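You operate a simulated robot arm through the tools that you are given. There is no shell and no other tool.

The job below is to be done with a simulated robot arm. You get a single attempt, and the scene is never put back.

## Task
Drain the tank and lay the soaked bar on the grey pad.
Fine: raise the tray with the orange handle; drain by the yellow valve and close it once the tank is empty. Where these are worked on the way, their far stop is far enough and under half their travel is too little: yellow valve.

Only the result counts: the job must be done as asked and must still hold three seconds after the hand-in. Knocking over, shifting, dropping, spilling or breaking anything else fails it.

## Robot
A 7-joint arm with a two-finger parallel gripper, fixed in place. Base frame: the origin is at the foot of the arm, x ahead of it, y to its left, z up. Readings come in m, rad, newtons and seconds.
With the tool pointing down near the work surface it reaches from about 0.42 to 0.92 m from the base axis. Its first joint turns from -2.496 to 2.496 rad. Payload 3 kg.
Tool frame: the origin (TCP) lies between the finger pads and is the grasp point; the fingertips stand 0.03 m ahead of it; z points along the fingers, y is the line along which they close. The gripper opens to 0.094 m. The fingers are 0.028 m wide and 0.01 m thick; the gripper's body (0.05 by 0.096 m) begins 0.055 m behind the TCP.
Orientation is told as [roll, pitch, yaw] about the base's x, y, z axes, in that order, counted from this pose: with the fingers straight down and closing along the base's y, the tool's x points along the base's -x, its y along +y and its z along -z.

## Interface
- The arm moves only by the tool move_arm. Its argument "plan" is a list of rows, each a list of 7 numbers: the shift along the tool's x, y, z in m, then the turn, a rotation vector about the tool's x, y, z in rad, then the opening, from 0 (shut) to 1 (fully open). In form: [[tx, ty, tz, ax, ay, az, claw], ...]. A call has 1 to 20 rows; each row shifts and turns the commanded pose from where the row before left it, along the tool's axes as they then stand. Rows are played at 5 a second. More than 0.05 m and 0.15 rad between two rows, or a gripper value outside its range, and nothing of the call is played. A pose out of reach is approached as far as the arm can. The call stops where the force on the tool passes 90 N (or 10 N more than at its start, if that is more) or the arm is blocked; 0.2 s more then pass. The fingers move at their own pace (about 0.072 m/s each) and stop on an object; they squeeze with about 22 N. The grip force told is the motor's: it shows also when the fingers shut on nothing. Time passes only in rows, and 0.2 s behind the last, so rows that do not move let the fingers close. It gives the time, the measured TCP pose, the force on the tool (base axes), the opening and the grip force at its end, in the units of the frame above (readings bear some noise), with the torque about the TCP (base axes, N m) and any sound that the robot's microphone picked up.
- Cameras (640 x 400 px; columns grow to the right, rows downward): "scene" is fixed at [0.4, 0.5003, 1.6138]; the picture's right is [-0.35, -0.94, 0.00], its down [-0.87, 0.33, -0.36] and it looks along [0.34, -0.13, -0.93] (base axes); focal length 214 px, centre (320, 200). "wrist" rides on the gripper at [0.076, 0.014, -0.102] in the tool frame; the picture's right is [-0.18, 0.98, 0.00], its down [-0.75, -0.14, -0.64] and it looks along [-0.63, -0.12, 0.77] (tool axes); focal length 243 px, centre (320, 200). There is no depth. A picture from a camera that has moved, and an enlarged one, comes with that camera's place and axes in the base frame and with its lens.
- get_image(camera): a new picture of that camera. It takes no simulated time.
- inspect(camera, box): a new picture of the part [left, top, right, bottom] of that camera's present view, enlarged. It takes no simulated time.
- finish_job(): hands the job in; it is judged then, once.

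Places have to be worked out from the pictures, the camera data and where the tool is seen. Open the gripper and draw the arm clear of the work before you hand the job in, unless the task says otherwise.

The tools are called after ">>>" as a command line: name --pt "numbers of a row" for each row, then --argument value for the rest, lists and objects as JSON in quotes. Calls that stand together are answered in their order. move_arm: Moves the arm, as the interface text tells. Its arguments: {"type":"object","properties":{"plan":{"type":"array","items":{"type":"array","items":{"type":"number"}}}},"required":["plan"]} The other tools are called the same way: get_image (camera) takes a picture; inspect (camera, box) takes an enlarged picture of a part of a camera's view; finish_job () hands the job in.

At the start:

```text
time_s: 0.0
eef_pos: [0.3871, 0.2278, 1.3429]
orientation: [-0.001, 0.0, 0.0]
wrist_force: [-0.5, 0.4, -0.3]
moment: [0.01, 0.01, -0.02]
opening: 0.0941
finger_force: 0.1
```

scene: 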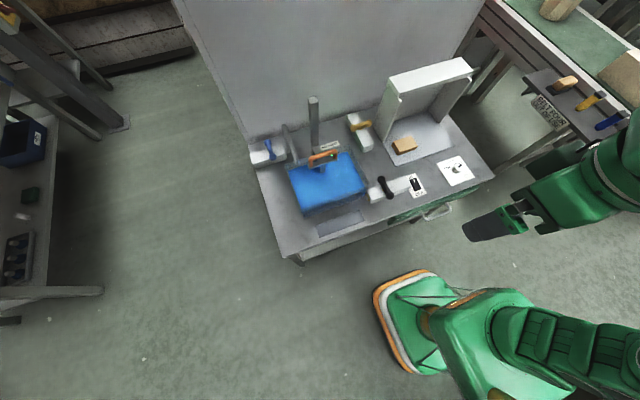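
wrist: 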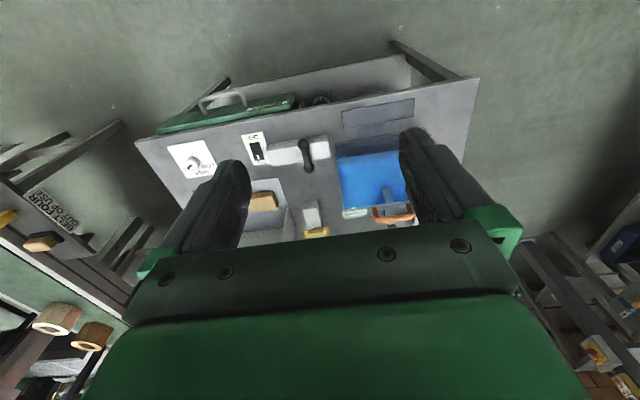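

The pictures show a bench with a blue tank, an orange handle, a yellow handle, a black lever, and some cards. I'll take enlarged views to see the details.

>>> inspect --camera "scene" --box '[240, 80, 400, 260]'

>>> inspect --camera "scene" --box '[340, 50, 500, 230]'

>>> inspect --camera "wrist" --box '[130, 70, 480, 250]'

```text
2.22 times, centred on (320, 170) of scene
camera zoom: at [0.4, 0.5003, 1.6138], right [-0.35, -0.94, 0.0], down [-0.87, 0.33, -0.36], along [0.34, -0.13, -0.93], focal length 477 px, centre (320, 267)
```

zoom: 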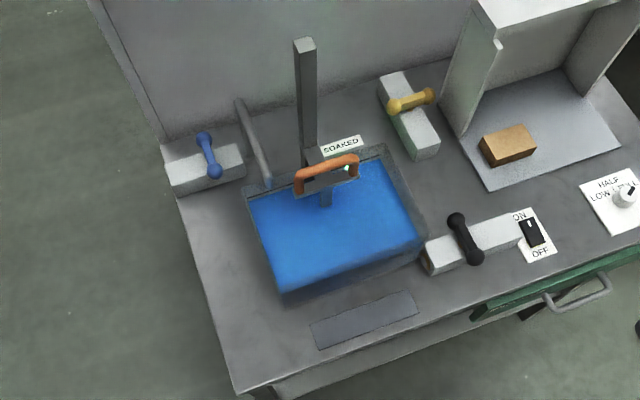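

```text
2.22 times, centred on (420, 140) of scene
camera zoom: at [0.4, 0.5003, 1.6138], right [-0.35, -0.94, 0.0], down [-0.87, 0.33, -0.36], along [0.34, -0.13, -0.93], focal length 477 px, centre (98, 333)
```

zoom: 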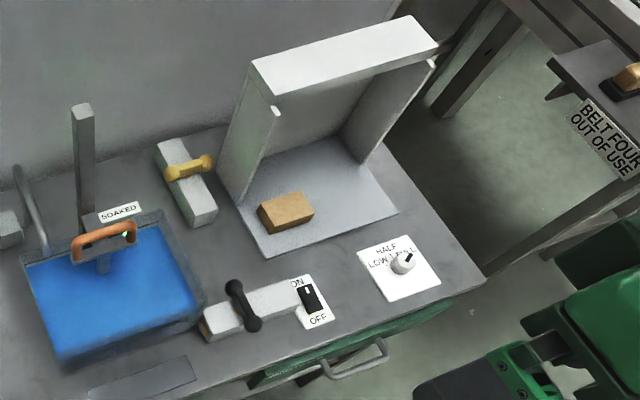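

```text
1.83 times, centred on (305, 160) of wrist
camera zoom: at [0.3108, 0.2426, 1.4444], right [0.18, 0.98, 0.0], down [0.75, -0.14, 0.64], along [0.63, -0.12, -0.77], focal length 444 px, centre (347, 273)
```

zoom: 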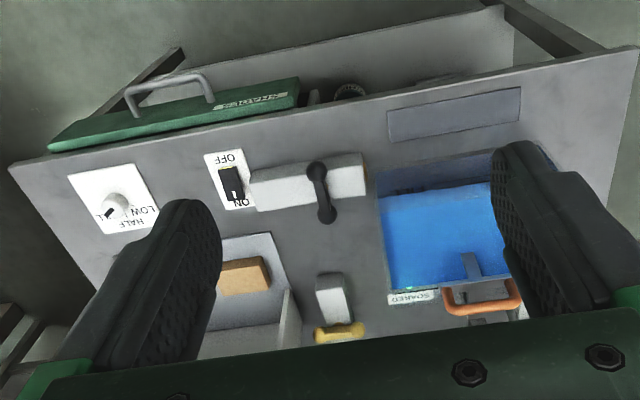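

The bench front edge seems to run along x≈0.54, and the bench top is near z≈0.78. I'll move the wrist camera nearer the tank, staying high, to see the tank, tray and pad and triangulate them.

>>> move_arm --pt "-0.015 0.026 0.032 0 0 0 1" --pt "-0.015 0.026 0.032 0 0 0 1" --pt "-0.015 0.026 0.032 0 0 0 1" --pt "-0.015 0.026 0.032 0 0 0 1" --pt "-0.015 0.026 0.032 0 0 0 1" --pt "-0.015 0.026 0.032 0 0 0 1"

>>> get_image --camera "wrist"

>>> get_image --camera "scene"

```text
time_s: 1.4
eef_pos: [0.4773, 0.3866, 1.1489]
orientation: [0.0, -0.003, 0.0]
wrist_force: [0.0, 1.0, 0.7]
moment: [-0.03, -0.01, 0.0]
opening: 0.0939
finger_force: 0.1
```

```text
taken
camera wrist: at [0.4018, 0.4001, 1.2518], right [0.18, 0.98, 0.0], down [0.75, -0.14, 0.64], along [0.63, -0.12, -0.77], focal length 243 px, centre (320, 200)
```

wrist: 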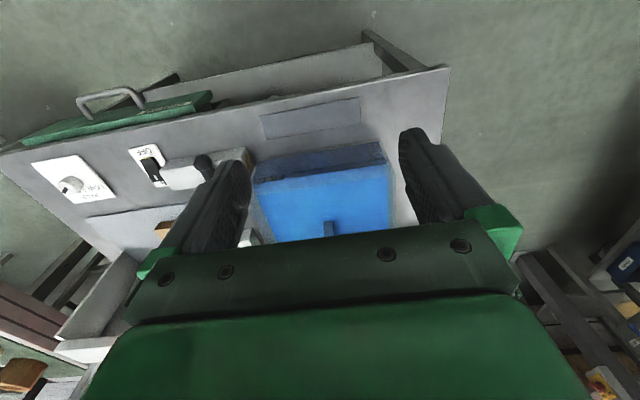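

```text
taken
```

scene: 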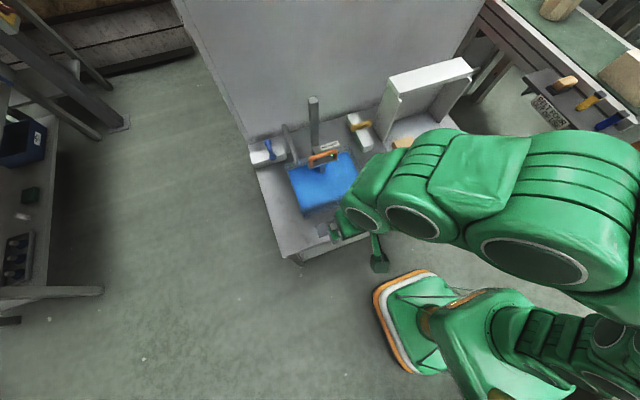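

The pad triangulates to about x 0.55–0.60, y 0.255–0.444, z≈0.80, so the bench top is near z 0.80. I'll tilt the tool forward so the wrist camera can see the tank, the handle and the valve behind it.

>>> move_arm --pt "0.01 0 0 0 -0.1 0 1" --pt "0.01 0 0 0 -0.1 0 1" --pt "0.01 0 0 0 -0.1 0 1"

>>> get_image --camera "wrist"

>>> inspect --camera "wrist" --box '[220, 90, 420, 240]'

```text
time_s: 2.2
eef_pos: [0.447, 0.3849, 1.1469]
orientation: [-0.001, -0.301, -0.001]
wrist_force: [0.5, -0.9, 0.6]
moment: [0.02, 0.02, -0.01]
opening: 0.0941
finger_force: 0.1
```

```text
taken
camera wrist: at [0.3447, 0.3994, 1.2218], right [0.18, 0.98, 0.05], down [0.53, -0.14, 0.84], along [0.83, -0.12, -0.55], focal length 243 px, centre (320, 200)
```

wrist: 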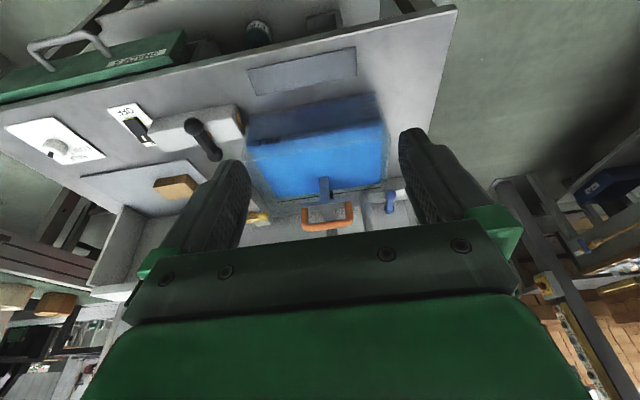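

```text
2.67 times, centred on (320, 165) of wrist
camera zoom: at [0.3447, 0.3994, 1.2218], right [0.18, 0.98, 0.05], down [0.53, -0.14, 0.84], along [0.83, -0.12, -0.55], focal length 647 px, centre (320, 293)
```

zoom: 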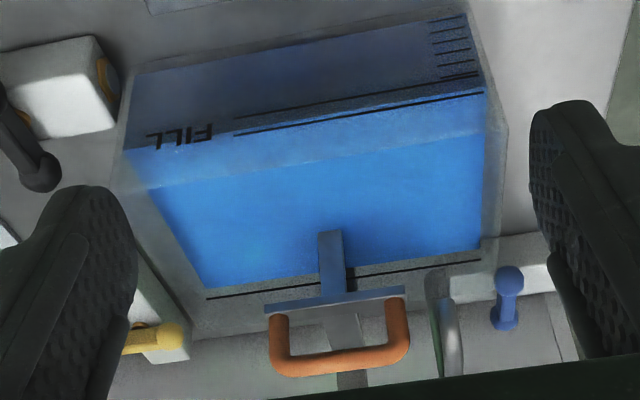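

The tank is glass with a FILL mark and opaque blue water, and the orange handle's bar is near (0.77, 0.353, 1.00). I'll zoom in on the handle, lamp and valves.

>>> inspect --camera "scene" --box '[300, 130, 360, 170]'

>>> inspect --camera "scene" --box '[335, 100, 395, 150]'

>>> inspect --camera "wrist" --box '[100, 90, 250, 180]'

>>> inspect --camera "wrist" --box '[280, 160, 440, 250]'

```text
10.00 times, centred on (330, 150) of scene
camera zoom: at [0.4, 0.5003, 1.6138], right [-0.35, -0.94, 0.0], down [-0.87, 0.33, -0.36], along [0.34, -0.13, -0.93], focal length 2145 px, centre (220, 700)
```

zoom: 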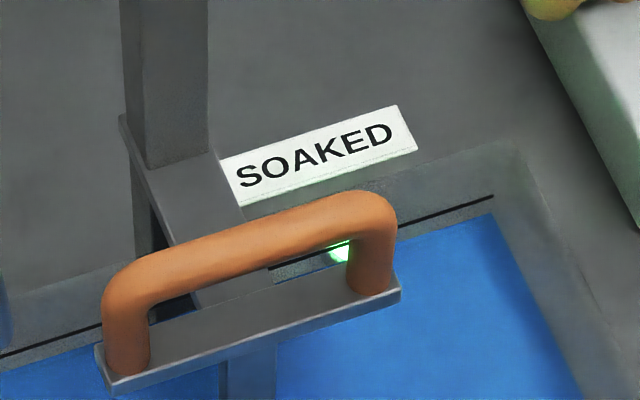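

```text
8.00 times, centred on (365, 125) of scene
camera zoom: at [0.4, 0.5003, 1.6138], right [-0.35, -0.94, 0.0], down [-0.87, 0.33, -0.36], along [0.34, -0.13, -0.93], focal length 1716 px, centre (-40, 800)
```

zoom: 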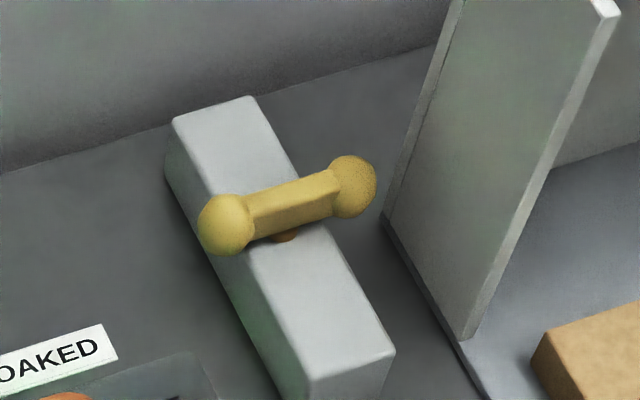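

```text
4.27 times, centred on (175, 135) of wrist
camera zoom: at [0.3447, 0.3994, 1.2218], right [0.18, 0.98, 0.05], down [0.53, -0.14, 0.84], along [0.83, -0.12, -0.55], focal length 1035 px, centre (939, 477)
```

zoom: 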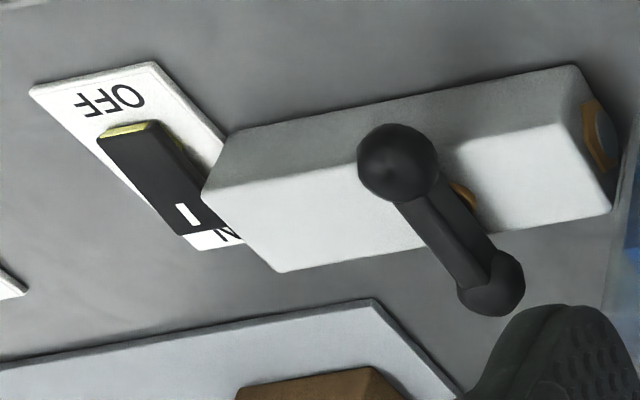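

```text
4.00 times, centred on (360, 205) of wrist
camera zoom: at [0.3447, 0.3994, 1.2218], right [0.18, 0.98, 0.05], down [0.53, -0.14, 0.84], along [0.83, -0.12, -0.55], focal length 970 px, centre (160, 180)
```

zoom: 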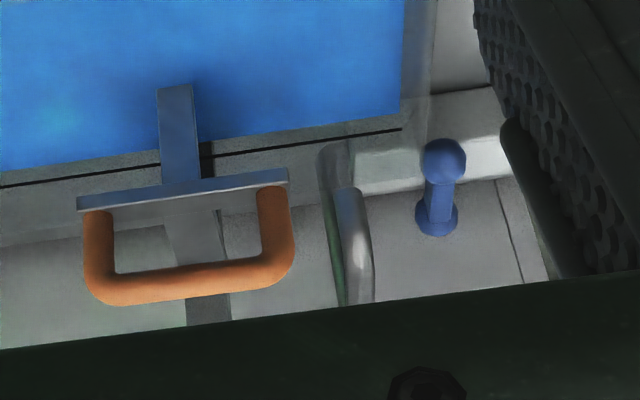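

The SOAKED lamp is green, and the valve levers are double-ball bars on vertical pivots, lying across their blocks, so they look closed. I'll move the wrist camera over toward the yellow valve (about x 0.93, y 0.11) for a precise fix.

>>> move_arm --pt "-0.0192 -0.0383 0.0185 0 0 0 1" --pt "-0.0192 -0.0383 0.0185 0 0 0 1" --pt "-0.0192 -0.0383 0.0185 0 0 0 1" --pt "-0.0192 -0.0383 0.0185 0 0 0 1" --pt "-0.0192 -0.0383 0.0185 0 0 0 1" --pt "-0.0192 -0.0383 0.0185 0 0 0 1"

>>> get_image --camera "wrist"

>>> inspect --camera "wrist" --box '[240, 130, 400, 240]'

```text
time_s: 3.6
eef_pos: [0.589, 0.1584, 1.0722]
orientation: [0.0, -0.299, 0.0]
wrist_force: [0.4, -0.8, -0.1]
moment: [-0.03, -0.07, -0.02]
opening: 0.0939
finger_force: 0.1
```

```text
taken
camera wrist: at [0.4857, 0.1725, 1.1477], right [0.18, 0.98, 0.05], down [0.53, -0.14, 0.84], along [0.83, -0.12, -0.55], focal length 243 px, centre (320, 200)
```

wrist: 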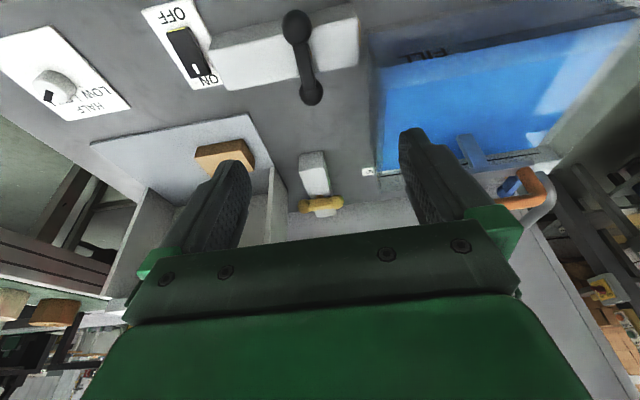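

```text
3.64 times, centred on (320, 185) of wrist
camera zoom: at [0.4857, 0.1725, 1.1477], right [0.18, 0.98, 0.05], down [0.53, -0.14, 0.84], along [0.83, -0.12, -0.55], focal length 882 px, centre (320, 254)
```

zoom: 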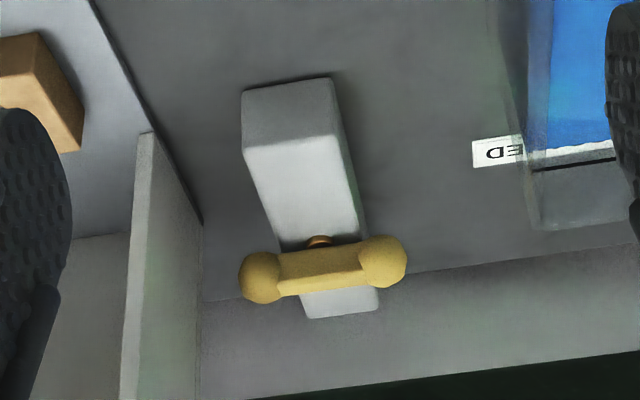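

The yellow lever's centre comes out at (0.940, 0.1085, 0.859), with its block top near z 0.833. I'll turn the gripper 90° about its own axis so the fingers close across the lever, and reduce the forward tilt to 0.2.

>>> move_arm --pt "0 0 0 0 0 0.1428 1" --pt "0 0 0 0 0 0.1428 1" --pt "0 0 0 0 0 0.1428 1" --pt "0 0 0 0 0 0.1428 1" --pt "0 0 0 0 0 0.1428 1" --pt "0 0 0 0 0 0.1428 1" --pt "0 0 0 0 0 0.1428 1" --pt "0 0 0 0 0 0.1428 1" --pt "0 0 0 0 0 0.1428 1" --pt "0 0 0 0 0 0.1428 1" --pt "0 0 0 0 0 0.1428 1" --pt "0 0 0 0.1 0 0 0.6"

>>> get_image --camera "wrist"

>>> get_image --camera "scene"

```text
time_s: 6.2
eef_pos: [0.589, 0.1561, 1.0751]
orientation: [0.197, -0.001, -1.572]
wrist_force: [-0.6, 0.2, 0.6]
moment: [0.0, 0.08, 0.01]
opening: 0.0562
finger_force: 0.1
```

```text
taken
camera wrist: at [0.5833, 0.2315, 1.1777], right [0.96, -0.18, 0.19], down [-0.27, -0.75, 0.6], along [0.03, -0.63, -0.78], focal length 243 px, centre (320, 200)
```

wrist: 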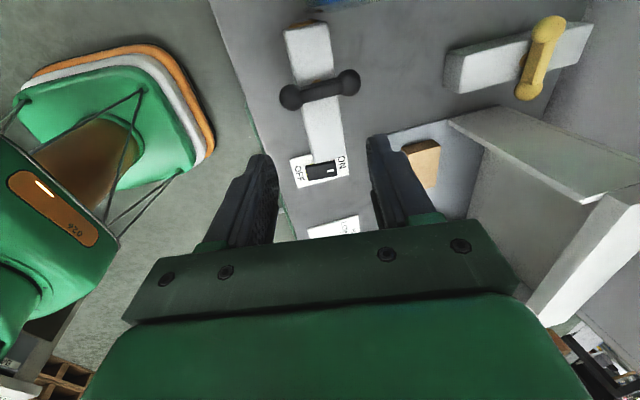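

```text
taken
```

scene: 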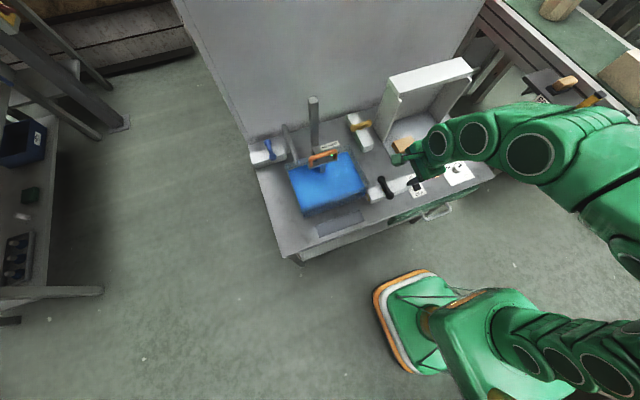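

The new view confirms the lever's centre at about (0.939, 0.111, 0.859). I'll move forward, above and short of the valve.

>>> move_arm --pt "-0.0068 0.0422 0.011 0 0 0 0.6" --pt "-0.0068 0.0422 0.011 0 0 0 0.6" --pt "-0.0068 0.0422 0.011 0 0 0 0.6" --pt "-0.0068 0.0422 0.011 0 0 0 0.6" --pt "-0.0068 0.0422 0.011 0 0 0 0.6" --pt "-0.0068 0.0422 0.011 0 0 0 0.6"

>>> get_image --camera "wrist"

>>> get_image --camera "scene"

```text
time_s: 7.6
eef_pos: [0.8544, 0.1151, 1.0583]
orientation: [0.201, 0.001, -1.572]
wrist_force: [0.3, -0.5, -0.1]
moment: [0.01, 0.03, 0.03]
opening: 0.0563
finger_force: 0.1
```

```text
taken
camera wrist: at [0.8469, 0.1903, 1.1619], right [0.96, -0.18, 0.2], down [-0.27, -0.75, 0.6], along [0.04, -0.63, -0.77], focal length 243 px, centre (320, 200)
```

wrist: 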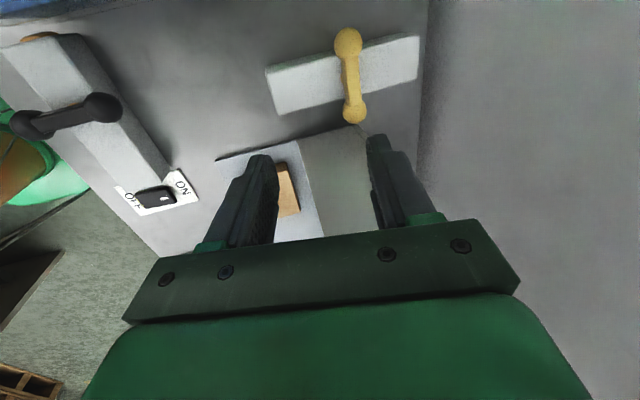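

```text
taken
```

scene: 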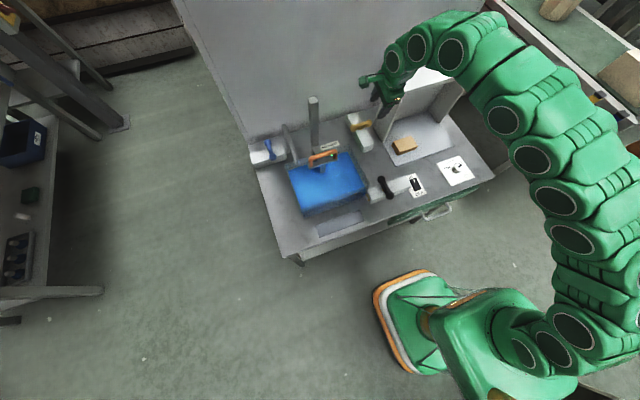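

The lever is now seen at about (0.935, 0.112, 0.862). I'll move to a hover 9 cm above it, check how far the arm reaches there, and refine the position.

>>> move_arm --pt "-0.001 0.0191 0.0406 0 0 0 0.6" --pt "-0.001 0.0191 0.0406 0 0 0 0.6" --pt "-0.001 0.0191 0.0406 0 0 0 0.6"

>>> get_image --camera "wrist"

>>> inspect --camera "scene" --box '[330, 60, 430, 160]'

```text
time_s: 8.4
eef_pos: [0.9318, 0.1126, 0.9476]
orientation: [0.199, -0.002, -1.571]
wrist_force: [0.1, 1.1, 0.4]
moment: [0.02, 0.0, -0.02]
opening: 0.0564
finger_force: 0.0
```

```text
taken
camera wrist: at [0.9256, 0.1895, 1.05], right [0.96, -0.18, 0.19], down [-0.27, -0.75, 0.6], along [0.03, -0.63, -0.77], focal length 243 px, centre (320, 200)
```

wrist: 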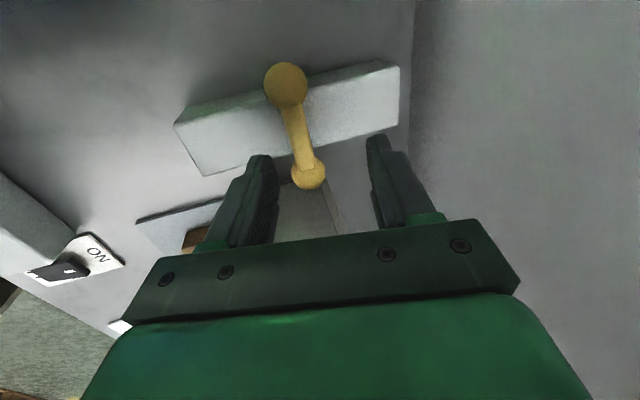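

```text
4.00 times, centred on (380, 110) of scene
camera zoom: at [0.4, 0.5003, 1.6138], right [-0.35, -0.94, 0.0], down [-0.87, 0.33, -0.36], along [0.34, -0.13, -0.93], focal length 858 px, centre (80, 560)
```

zoom: 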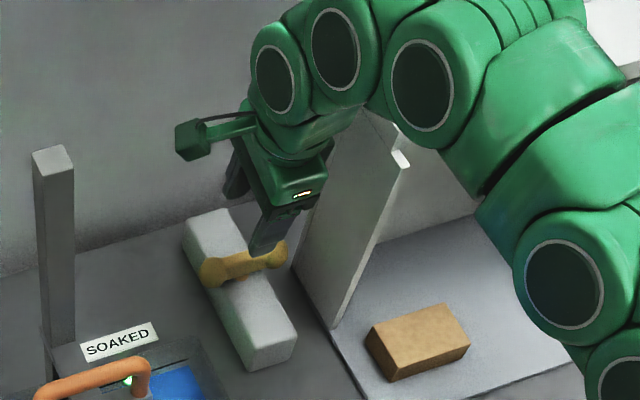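

The close view puts the lever at about (0.930, 0.110, 0.862), and the fingers straddle it correctly. I'll lower to TCP z≈0.875, which keeps the fingertips just above the block top.

>>> move_arm --pt "-0.001 -0.0051 0.0237 0 0 0 0.6" --pt "-0.001 -0.0051 0.0237 0 0 0 0.6" --pt "-0.001 -0.0051 0.0237 0 0 0 0.6"

>>> get_image --camera "wrist"

>>> inspect --camera "scene" --box '[330, 80, 410, 150]'

```text
time_s: 9.2
eef_pos: [0.9303, 0.1096, 0.8768]
orientation: [0.2, 0.001, -1.569]
wrist_force: [-0.9, -0.5, -0.6]
moment: [-0.01, 0.0, 0.01]
opening: 0.0561
finger_force: 0.0
```

```text
taken
camera wrist: at [0.9248, 0.1846, 0.9797], right [0.96, -0.18, 0.2], down [-0.27, -0.75, 0.6], along [0.04, -0.63, -0.77], focal length 243 px, centre (320, 200)
```

wrist: 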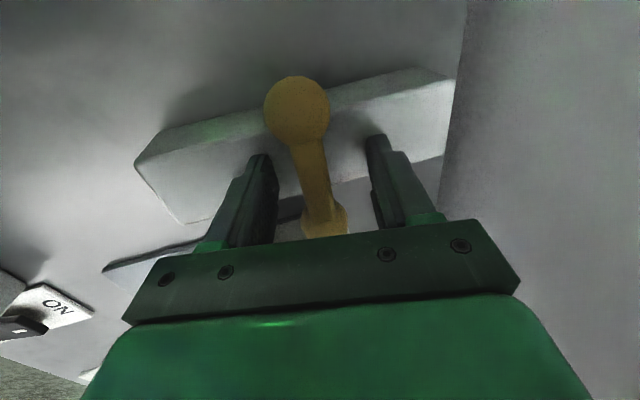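

```text
5.71 times, centred on (370, 115) of scene
camera zoom: at [0.4, 0.5003, 1.6138], right [-0.35, -0.94, 0.0], down [-0.87, 0.33, -0.36], along [0.34, -0.13, -0.93], focal length 1226 px, centre (34, 686)
```

zoom: 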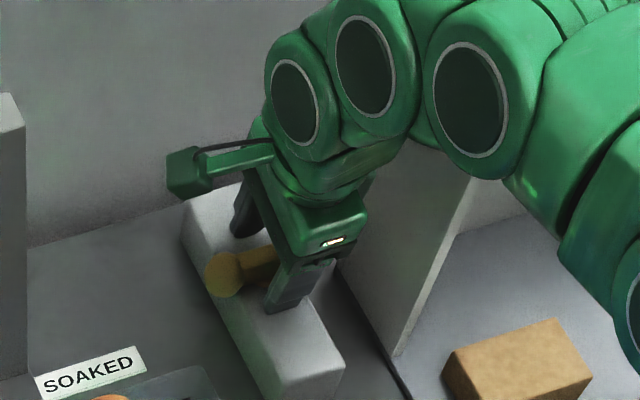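

The fingers straddle the lever with no contact yet. I'll close them on the bar.

>>> move_arm --pt "0 0 0 0 0 0 0.3" --pt "0 0 0 0 0 0 0" --pt "0 0 0 0 0 0 0"

```text
time_s: 10.0
eef_pos: [0.9287, 0.1086, 0.8759]
orientation: [0.195, 0.0, -1.57]
wrist_force: [-63.7, -3.8, 4.7]
moment: [-0.03, 1.78, 0.04]
opening: 0.0223
finger_force: 45.4
```

The lever is gripped with an opening of 22 mm, but a side force of −64 N in x shows I'm slightly too far forward. I'll shift back a few millimetres to relax it.

>>> move_arm --pt "0 -0.002 0 0 0 0 0"

```text
time_s: 10.4
eef_pos: [0.9299, 0.109, 0.8764]
orientation: [0.198, 0.0, -1.568]
wrist_force: [-43.8, 5.8, -15.4]
moment: [-0.5, 1.18, 0.05]
opening: 0.0223
finger_force: 45.0
```

The force dropped to −44 N, so the direction is right. I'll shift back a further 4 mm.

>>> move_arm --pt "0 -0.002 0 0 0 0 0" --pt "0 -0.002 0 0 0 0 0"

```text
time_s: 11.0
eef_pos: [0.9263, 0.1076, 0.8809]
orientation: [0.205, -0.001, -1.569]
wrist_force: [-15.7, 2.3, -3.5]
moment: [-0.1, 0.82, 0.04]
opening: 0.0198
finger_force: 45.1
```

The side force is down to −16 N, but z reads slightly higher. I'll check the picture before turning.

>>> get_image --camera "wrist"

>>> inspect --camera "scene" --box '[340, 90, 400, 140]'

```text
taken
camera wrist: at [0.9196, 0.1834, 0.9836], right [0.96, -0.18, 0.2], down [-0.27, -0.75, 0.6], along [0.04, -0.63, -0.77], focal length 243 px, centre (320, 200)
```

wrist: 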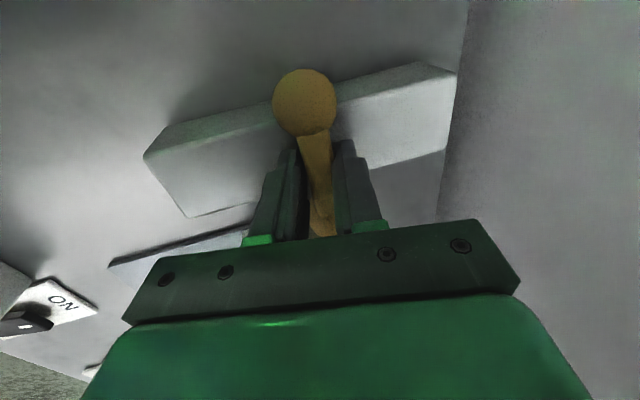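

```text
8.00 times, centred on (370, 115) of scene
camera zoom: at [0.4, 0.5003, 1.6138], right [-0.35, -0.94, 0.0], down [-0.87, 0.33, -0.36], along [0.34, -0.13, -0.93], focal length 1716 px, centre (-80, 880)
```

zoom: 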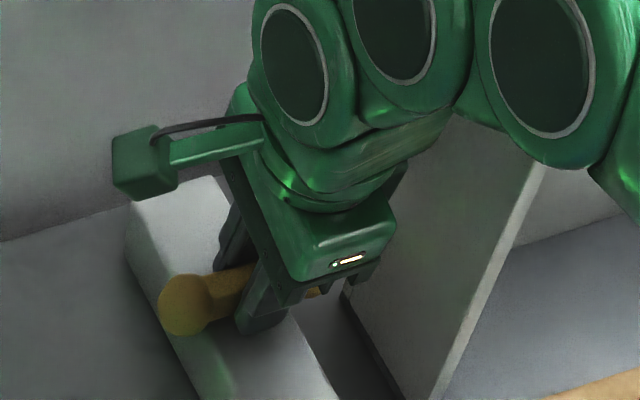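

The bar is well gripped between the balls. I'll test the turning direction gently, counter-clockwise seen from above first.

>>> move_arm --pt "0 0 0 0 0 -0.06 0" --pt "0 0 0 0 0 -0.06 0"

```text
time_s: 11.6
eef_pos: [0.9282, 0.1066, 0.881]
orientation: [0.209, -0.023, -1.454]
wrist_force: [26.0, -0.8, 15.2]
moment: [1.03, 0.57, -0.09]
opening: 0.0203
finger_force: 44.6
```

The yaw followed with almost no resisting torque about z, so the lever seems free this way. I'll continue a little and check in the picture that the lever is turning.

>>> move_arm --pt "0 0 0 0 0 -0.08 0" --pt "0 0 0 0 0 -0.08 0" --pt "0 0 0 0 0 -0.08 0"

>>> get_image --camera "wrist"

>>> inspect --camera "scene" --box '[340, 90, 400, 140]'

```text
time_s: 12.4
eef_pos: [0.9266, 0.1073, 0.8817]
orientation: [0.195, -0.072, -1.215]
wrist_force: [60.2, 1.9, 41.0]
moment: [1.21, 0.05, -0.08]
opening: 0.0201
finger_force: 45.3
```

```text
taken
camera wrist: at [0.8926, 0.1837, 0.9791], right [0.96, 0.18, 0.2], down [0.0, -0.76, 0.66], along [0.27, -0.63, -0.73], focal length 243 px, centre (320, 200)
```

wrist: 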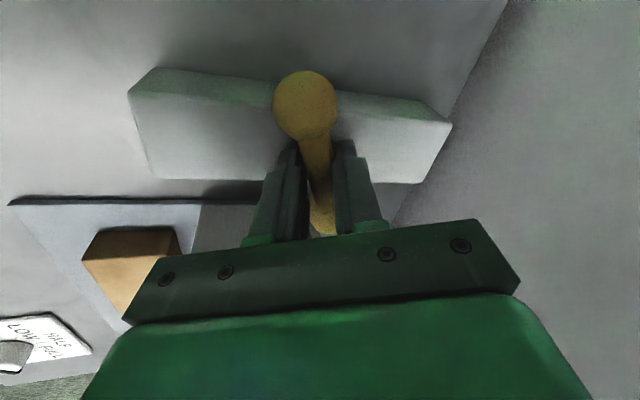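

```text
8.00 times, centred on (370, 115) of scene
camera zoom: at [0.4, 0.5003, 1.6138], right [-0.35, -0.94, 0.0], down [-0.87, 0.33, -0.36], along [0.34, -0.13, -0.93], focal length 1716 px, centre (-80, 880)
```

zoom: 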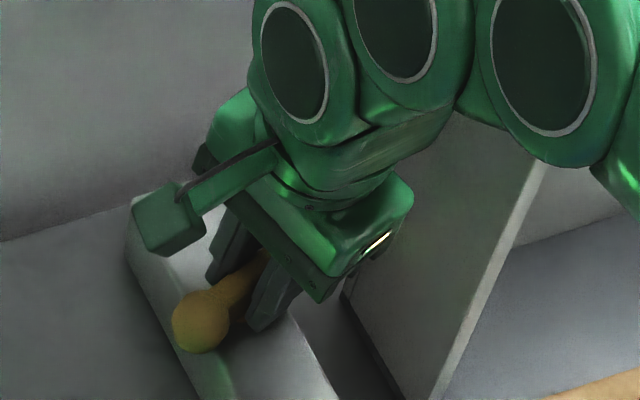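

The lever turns with the gripper (about 0.36 rad so far), but strain is building up. I'll loosen slightly to a wrench-like fit to relieve it.

>>> move_arm --pt "0 0 0 0 0 0 0.25" --pt "0 0 0 0 0 0 0.25"

```text
time_s: 13.0
eef_pos: [0.9235, 0.1066, 0.8819]
orientation: [0.191, -0.072, -1.217]
wrist_force: [-6.0, -9.8, 63.5]
moment: [0.92, -0.53, -0.06]
opening: 0.0255
finger_force: 2.0
```

A 63 N upward force remains, so a fingertip is probably resting on the pivot collar. I'll raise the tool by about 6 mm.

>>> move_arm --pt "0 0 -0.004 0 0 0 0.25" --pt "0 0 -0.004 0 0 0 0.25"

```text
time_s: 13.6
eef_pos: [0.9212, 0.1095, 0.8827]
orientation: [0.182, -0.068, -1.213]
wrist_force: [11.2, 4.2, -2.5]
moment: [0.03, -0.1, 0.19]
opening: 0.0294
finger_force: 4.6
```

The forces are relieved now. I'll check how the lever sits in the fingers.

>>> get_image --camera "wrist"

>>> inspect --camera "scene" --box '[340, 90, 400, 140]'

```text
taken
camera wrist: at [0.8881, 0.186, 0.9796], right [0.97, 0.18, 0.19], down [0.01, -0.75, 0.66], along [0.26, -0.63, -0.73], focal length 243 px, centre (320, 200)
```

wrist: 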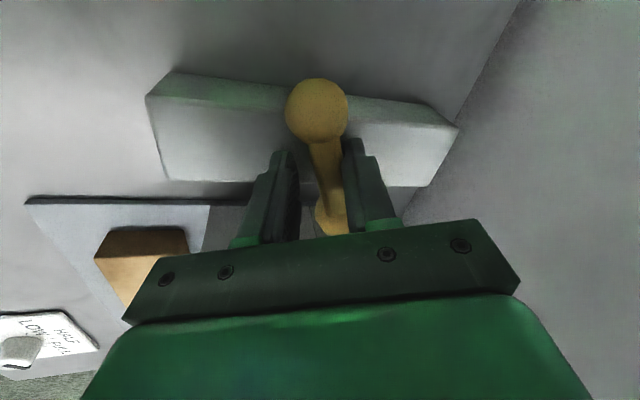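

```text
8.00 times, centred on (370, 115) of scene
camera zoom: at [0.4, 0.5003, 1.6138], right [-0.35, -0.94, 0.0], down [-0.87, 0.33, -0.36], along [0.34, -0.13, -0.93], focal length 1716 px, centre (-80, 880)
```

zoom: 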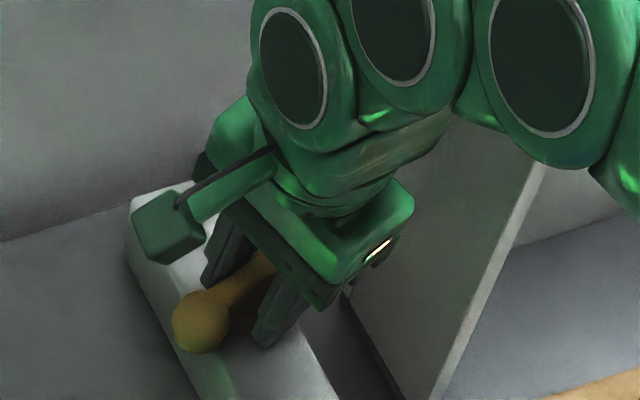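

The bar sits against the forward finger, so I'll recentre by 4.5 mm and then keep turning counter-clockwise.

>>> move_arm --pt "0 0.0045 0 0 0 0 0.22" --pt "0 0 0 0 0 -0.1 0.22" --pt "0 0 0 0 0 -0.1 0.22" --pt "0 0 0 0 0 -0.1 0.22" --pt "0 0 0 0 0 -0.1 0.22"

>>> get_image --camera "wrist"

```text
time_s: 14.8
eef_pos: [0.9286, 0.1101, 0.8862]
orientation: [0.145, -0.138, -0.82]
wrist_force: [-3.6, -4.6, -1.9]
moment: [-0.09, 0.11, -0.12]
opening: 0.024
finger_force: 2.8
```

```text
taken
camera wrist: at [0.8661, 0.1743, 0.9787], right [0.82, 0.54, 0.17], down [0.28, -0.64, 0.71], along [0.49, -0.54, -0.68], focal length 243 px, centre (320, 200)
```

wrist: 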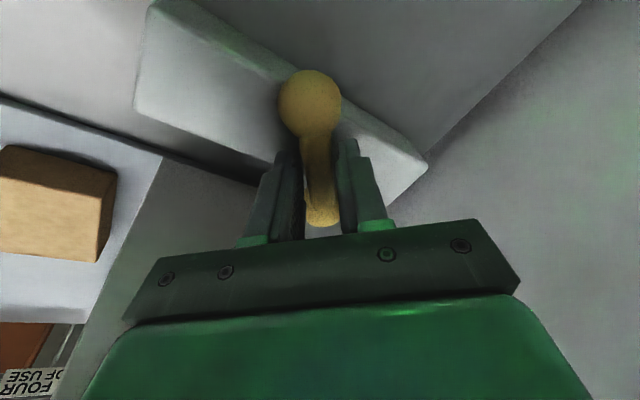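

The lever follows smoothly, now turned about 0.75 rad with low forces. I'll keep turning toward the far stop.

>>> move_arm --pt "0 0 0 0 0 -0.1 0.22" --pt "0 0 0 0 0 -0.1 0.22" --pt "0 0 0 0 0 -0.1 0.22" --pt "0 0 0 0 0 -0.1 0.22" --pt "0 0 0 0 0 -0.1 0.22"

>>> get_image --camera "wrist"

>>> get_image --camera "scene"

```text
time_s: 16.0
eef_pos: [0.9282, 0.1094, 0.8876]
orientation: [0.059, -0.189, -0.314]
wrist_force: [-2.8, -3.9, -0.2]
moment: [-0.08, 0.09, -0.11]
opening: 0.0235
finger_force: 2.2
```

```text
taken
camera wrist: at [0.8403, 0.1457, 0.9746], right [0.46, 0.88, 0.09], down [0.53, -0.36, 0.76], along [0.71, -0.3, -0.64], focal length 243 px, centre (320, 200)
```

wrist: 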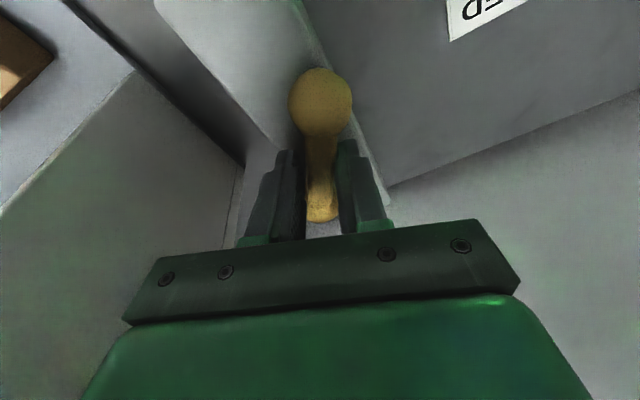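

```text
taken
```

scene: 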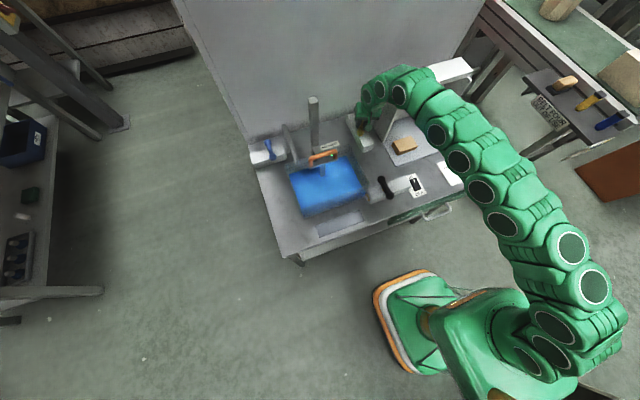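

The lever is now about 1.25 rad open and the water seems to be dropping already. I'll continue in small steps until I feel the stop.

>>> move_arm --pt "0 0 0 0 0 -0.08 0.22" --pt "0 0 0 0 0 -0.08 0.22" --pt "0 0 0 0 0 -0.08 0.22" --pt "0 0 0 0 0 -0.08 0.22"

>>> get_image --camera "wrist"

>>> inspect --camera "scene" --box '[270, 80, 390, 220]'

```text
time_s: 17.0
eef_pos: [0.9278, 0.1104, 0.887]
orientation: [-0.002, -0.202, 0.012]
wrist_force: [0.2, -0.3, 1.3]
moment: [0.04, -0.02, 0.03]
opening: 0.0208
finger_force: 0.1
```

```text
taken
camera wrist: at [0.8325, 0.1231, 0.9729], right [0.17, 0.98, 0.04], down [0.61, -0.13, 0.78], along [0.77, -0.11, -0.63], focal length 243 px, centre (320, 200)
```

wrist: 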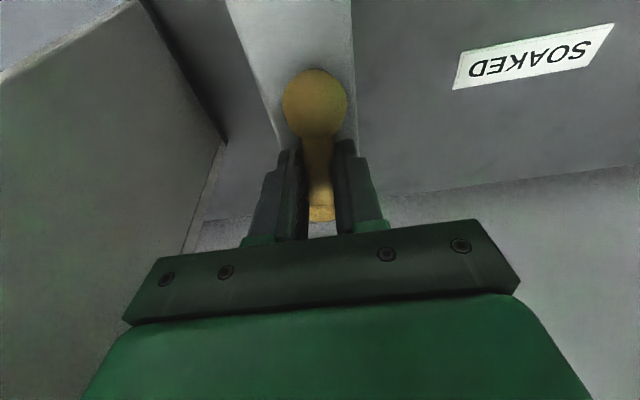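

```text
2.86 times, centred on (330, 150) of scene
camera zoom: at [0.4, 0.5003, 1.6138], right [-0.35, -0.94, 0.0], down [-0.87, 0.33, -0.36], along [0.34, -0.13, -0.93], focal length 613 px, centre (291, 343)
```

zoom: 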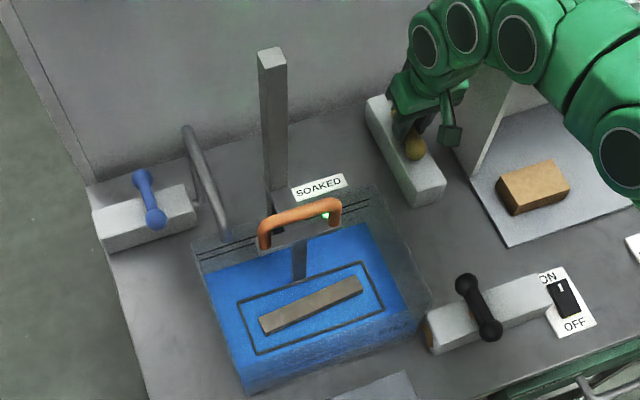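

The tank is draining: the tray and bar are now visible through the lowered water. Since it drains quickly I'll wait here at the valve so I can close it once the tank is empty.

>>> move_arm --pt "0 0 0 0 0 -0.04 0.22" --pt "0 0 0 0 0 0 0.22" --pt "0 0 0 0 0 0 0.22" --pt "0 0 0 0 0 0 0.22" --pt "0 0 0 0 0 0 0.22" --pt "0 0 0 0 0 0 0.22" --pt "0 0 0 0 0 0 0.22" --pt "0 0 0 0 0 0 0.22" --pt "0 0 0 0 0 0 0.22" --pt "0 0 0 0 0 0 0.22" --pt "0 0 0 0 0 0 0.22" --pt "0 0 0 0 0 0 0.22" --pt "0 0 0 0 0 0 0.22" --pt "0 0 0 0 0 0 0.22" --pt "0 0 0 0 0 0 0.22"

>>> inspect --camera "scene" --box '[270, 80, 390, 220]'

```text
time_s: 20.2
eef_pos: [0.9279, 0.1103, 0.8872]
orientation: [-0.011, -0.2, 0.051]
wrist_force: [0.3, 0.7, 0.3]
moment: [0.0, -0.01, -0.03]
opening: 0.021
finger_force: 0.3
```

```text
2.86 times, centred on (330, 150) of scene
camera zoom: at [0.4, 0.5003, 1.6138], right [-0.35, -0.94, 0.0], down [-0.87, 0.33, -0.36], along [0.34, -0.13, -0.93], focal length 613 px, centre (291, 343)
```

zoom: 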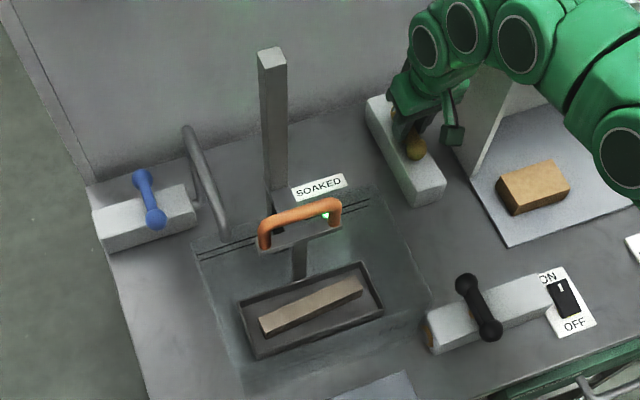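

The tank looks empty now. I'll zoom in on its floor to be sure, and wait a little longer.

>>> move_arm --pt "0 0 0 0 0 0 0.22" --pt "0 0 0 0 0 0 0.22" --pt "0 0 0 0 0 0 0.22" --pt "0 0 0 0 0 0 0.22" --pt "0 0 0 0 0 0 0.22" --pt "0 0 0 0 0 0 0.22" --pt "0 0 0 0 0 0 0.22" --pt "0 0 0 0 0 0 0.22" --pt "0 0 0 0 0 0 0.22" --pt "0 0 0 0 0 0 0.22"

>>> inspect --camera "scene" --box '[285, 135, 375, 220]'

```text
time_s: 22.4
eef_pos: [0.9288, 0.1101, 0.8869]
orientation: [-0.01, -0.199, 0.051]
wrist_force: [0.0, 1.0, -0.1]
moment: [-0.01, -0.01, 0.02]
opening: 0.0208
finger_force: 0.1
```

```text
4.71 times, centred on (330, 178) of scene
camera zoom: at [0.4, 0.5003, 1.6138], right [-0.35, -0.94, 0.0], down [-0.87, 0.33, -0.36], along [0.34, -0.13, -0.93], focal length 1009 px, centre (273, 306)
```

zoom: 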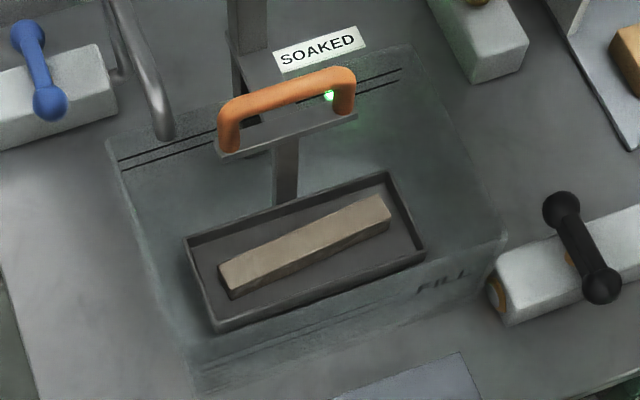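

The tank is fully empty. I'll now turn the lever back clockwise to close the valve.

>>> move_arm --pt "0 0 0 0 0 0.1 0.22" --pt "0 0 0 0 0 0.1 0.22" --pt "0 0 0 0 0 0.1 0.22" --pt "0 0 0 0 0 0.1 0.22" --pt "0 0 0 0 0 0.1 0.22" --pt "0 0 0 0 0 0.1 0.22" --pt "0 0 0 0 0 0.1 0.22" --pt "0 0 0 0 0 0.1 0.22" --pt "0 0 0 0 0 0.1 0.22" --pt "0 0 0 0 0 0.1 0.22" --pt "0 0 0 0 0 0.1 0.22" --pt "0 0 0 0 0 0.1 0.22" --pt "0 0 0 0 0 0.1 0.22" --pt "0 0 0 0 0 0.1 0.22"

>>> get_image --camera "wrist"

```text
time_s: 25.4
eef_pos: [0.9268, 0.1104, 0.887]
orientation: [0.195, -0.041, -1.355]
wrist_force: [-6.7, -1.8, 0.5]
moment: [-0.07, 0.2, 0.1]
opening: 0.0247
finger_force: 3.1
```

```text
taken
camera wrist: at [0.9041, 0.1877, 0.9873], right [0.98, 0.03, 0.2], down [-0.1, -0.77, 0.63], along [0.17, -0.64, -0.75], focal length 243 px, centre (320, 200)
```

wrist: 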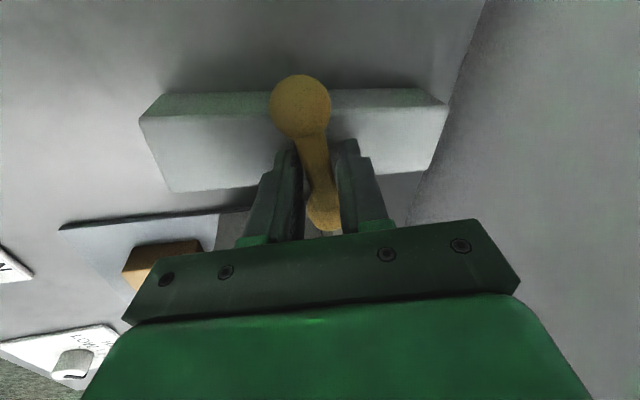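

The lever follows with a little lag. I'll continue to the closed side and then squeeze so the bar aligns with the pads.

>>> move_arm --pt "0 0 0 0 0 0.08 0.22" --pt "0 0 0 0 0 0.08 0.22" --pt "0 0 0 0 0 0.06 0.22" --pt "0 0 0 0 0 0 0.1" --pt "0 0 0 0 0 0 0.1"

>>> get_image --camera "wrist"

```text
time_s: 26.6
eef_pos: [0.9263, 0.1105, 0.8874]
orientation: [0.198, -0.001, -1.572]
wrist_force: [-21.6, 4.2, -5.1]
moment: [0.04, 0.63, 0.03]
opening: 0.022
finger_force: 11.3
```

```text
taken
camera wrist: at [0.9204, 0.1868, 0.9897], right [0.96, -0.18, 0.19], down [-0.26, -0.75, 0.6], along [0.04, -0.63, -0.78], focal length 243 px, centre (320, 200)
```

wrist: 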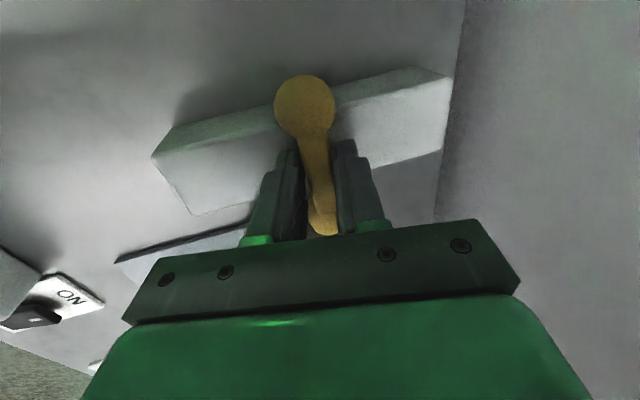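

The gripper is back at yaw −1.57. I'll press a bit further clockwise to feel the closed stop.

>>> move_arm --pt "0 0 0 0 0 0.05 0.0" --pt "0 0 0 0 0 0.05 0.0"

>>> get_image --camera "wrist"

```text
time_s: 27.2
eef_pos: [0.9267, 0.1094, 0.886]
orientation: [0.194, 0.016, -1.668]
wrist_force: [-64.6, -9.5, 10.1]
moment: [-1.46, 2.32, 1.48]
opening: 0.0223
finger_force: 44.9
```

```text
taken
camera wrist: at [0.9272, 0.1841, 0.9912], right [0.94, -0.28, 0.19], down [-0.34, -0.73, 0.59], along [-0.03, -0.62, -0.79], focal length 243 px, centre (320, 200)
```

wrist: 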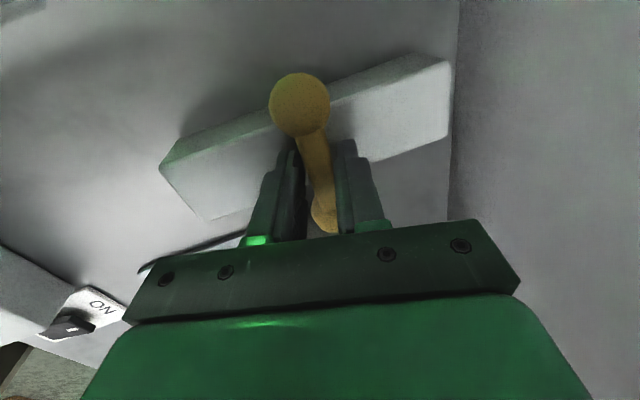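

The torque rose to 1.5 N m and the bar no longer follows, so the valve is at its closed stop. I'll open the fingers and back out along the tool axis.

>>> move_arm --pt "0 0 0 0 0 0 0.6" --pt "0 0 0 0 0 0 0.6" --pt "0 0 0 0 0 0 0.6" --pt "0 0 -0.03 0 0 0 0.6" --pt "0 0 -0.045 0 0 0 0.6" --pt "0 0 -0.045 0 0 0 0.6" --pt "0 0 -0.045 0 0 0 0.6"

>>> get_image --camera "wrist"

>>> inspect --camera "scene" --box '[335, 90, 405, 150]'

```text
time_s: 28.8
eef_pos: [0.893, 0.1083, 1.0483]
orientation: [0.197, 0.019, -1.668]
wrist_force: [0.2, 0.3, 0.7]
moment: [0.04, 0.03, 0.0]
opening: 0.0565
finger_force: 0.1
```

```text
taken
camera wrist: at [0.893, 0.1819, 1.1528], right [0.94, -0.28, 0.19], down [-0.34, -0.74, 0.59], along [-0.03, -0.62, -0.79], focal length 243 px, centre (320, 200)
```

wrist: 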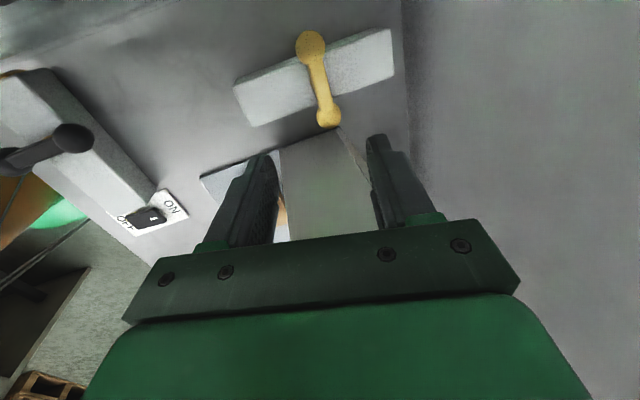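

```text
6.67 times, centred on (370, 120) of scene
camera zoom: at [0.4, 0.5003, 1.6138], right [-0.35, -0.94, 0.0], down [-0.87, 0.33, -0.36], along [0.34, -0.13, -0.93], focal length 1430 px, centre (-13, 733)
```

zoom: 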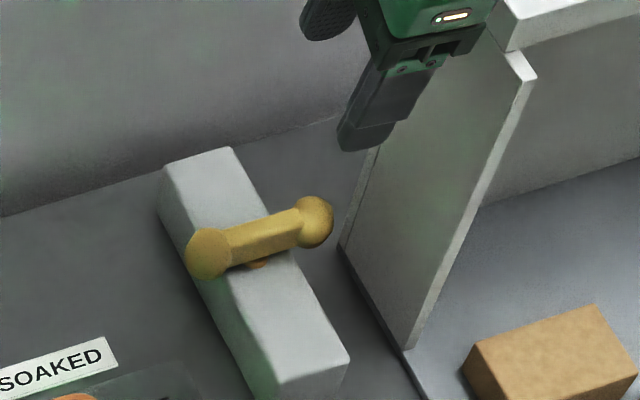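

The lever is back in its original crosswise position, so the valve is closed. Next is the orange handle (bar centre ≈ (0.770, 0.353, 1.003), mast face ≈ x 0.83). I'll retract, tilt to 0.3, and move in front of and above the handle.

>>> move_arm --pt "0 0 0 0 0 -0.098 0.6" --pt "0.0084 -0.0308 -0.0309 0 0 0 0.6" --pt "0.0084 -0.0308 -0.0309 0 0 0 0.6" --pt "0 0 0 -0.1 0 0 0.6" --pt "0.0084 -0.0308 -0.0309 0 0 0 0.6" --pt "0.0084 -0.0308 -0.0309 0 0 0 0.6" --pt "0.0084 -0.0308 -0.0309 0 0 0 0.6" --pt "0.0406 0 0 0 0 0 0.6" --pt "0.0406 0 0 0 0 0 0.6" --pt "0.0406 0 0 0 0 0 0.6" --pt "0.0406 0 0 0 0 0 0.6" --pt "0.0406 0 0 0 0 0 0.6"

>>> get_image --camera "wrist"

>>> get_image --camera "scene"

```text
time_s: 31.4
eef_pos: [0.7048, 0.3531, 1.1566]
orientation: [0.298, 0.0, -1.573]
wrist_force: [-0.1, 0.2, 0.0]
moment: [0.01, -0.01, 0.05]
opening: 0.0563
finger_force: 0.1
```

```text
taken
camera wrist: at [0.6876, 0.4295, 1.2589], right [0.94, -0.19, 0.29], down [-0.33, -0.75, 0.57], along [0.11, -0.63, -0.77], focal length 243 px, centre (320, 200)
```

wrist: 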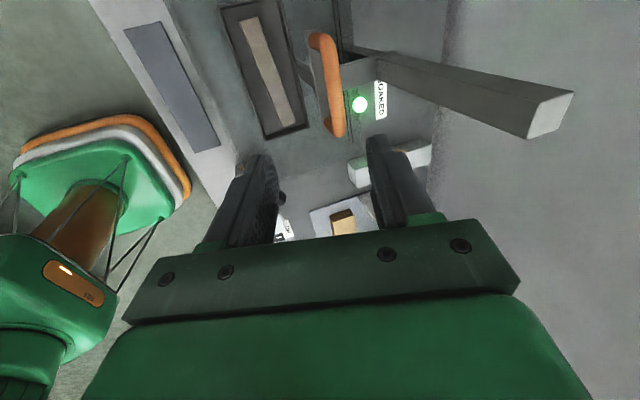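

```text
taken
```

scene: 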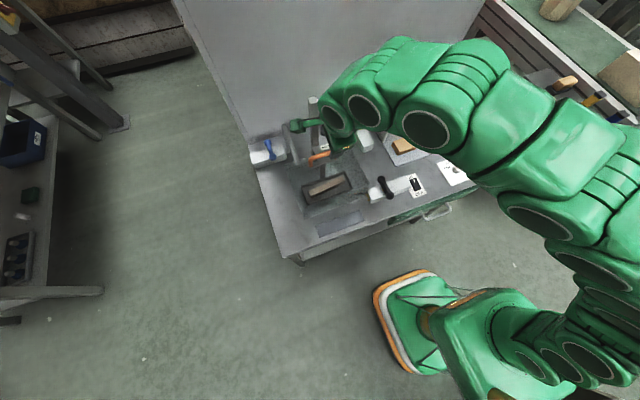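

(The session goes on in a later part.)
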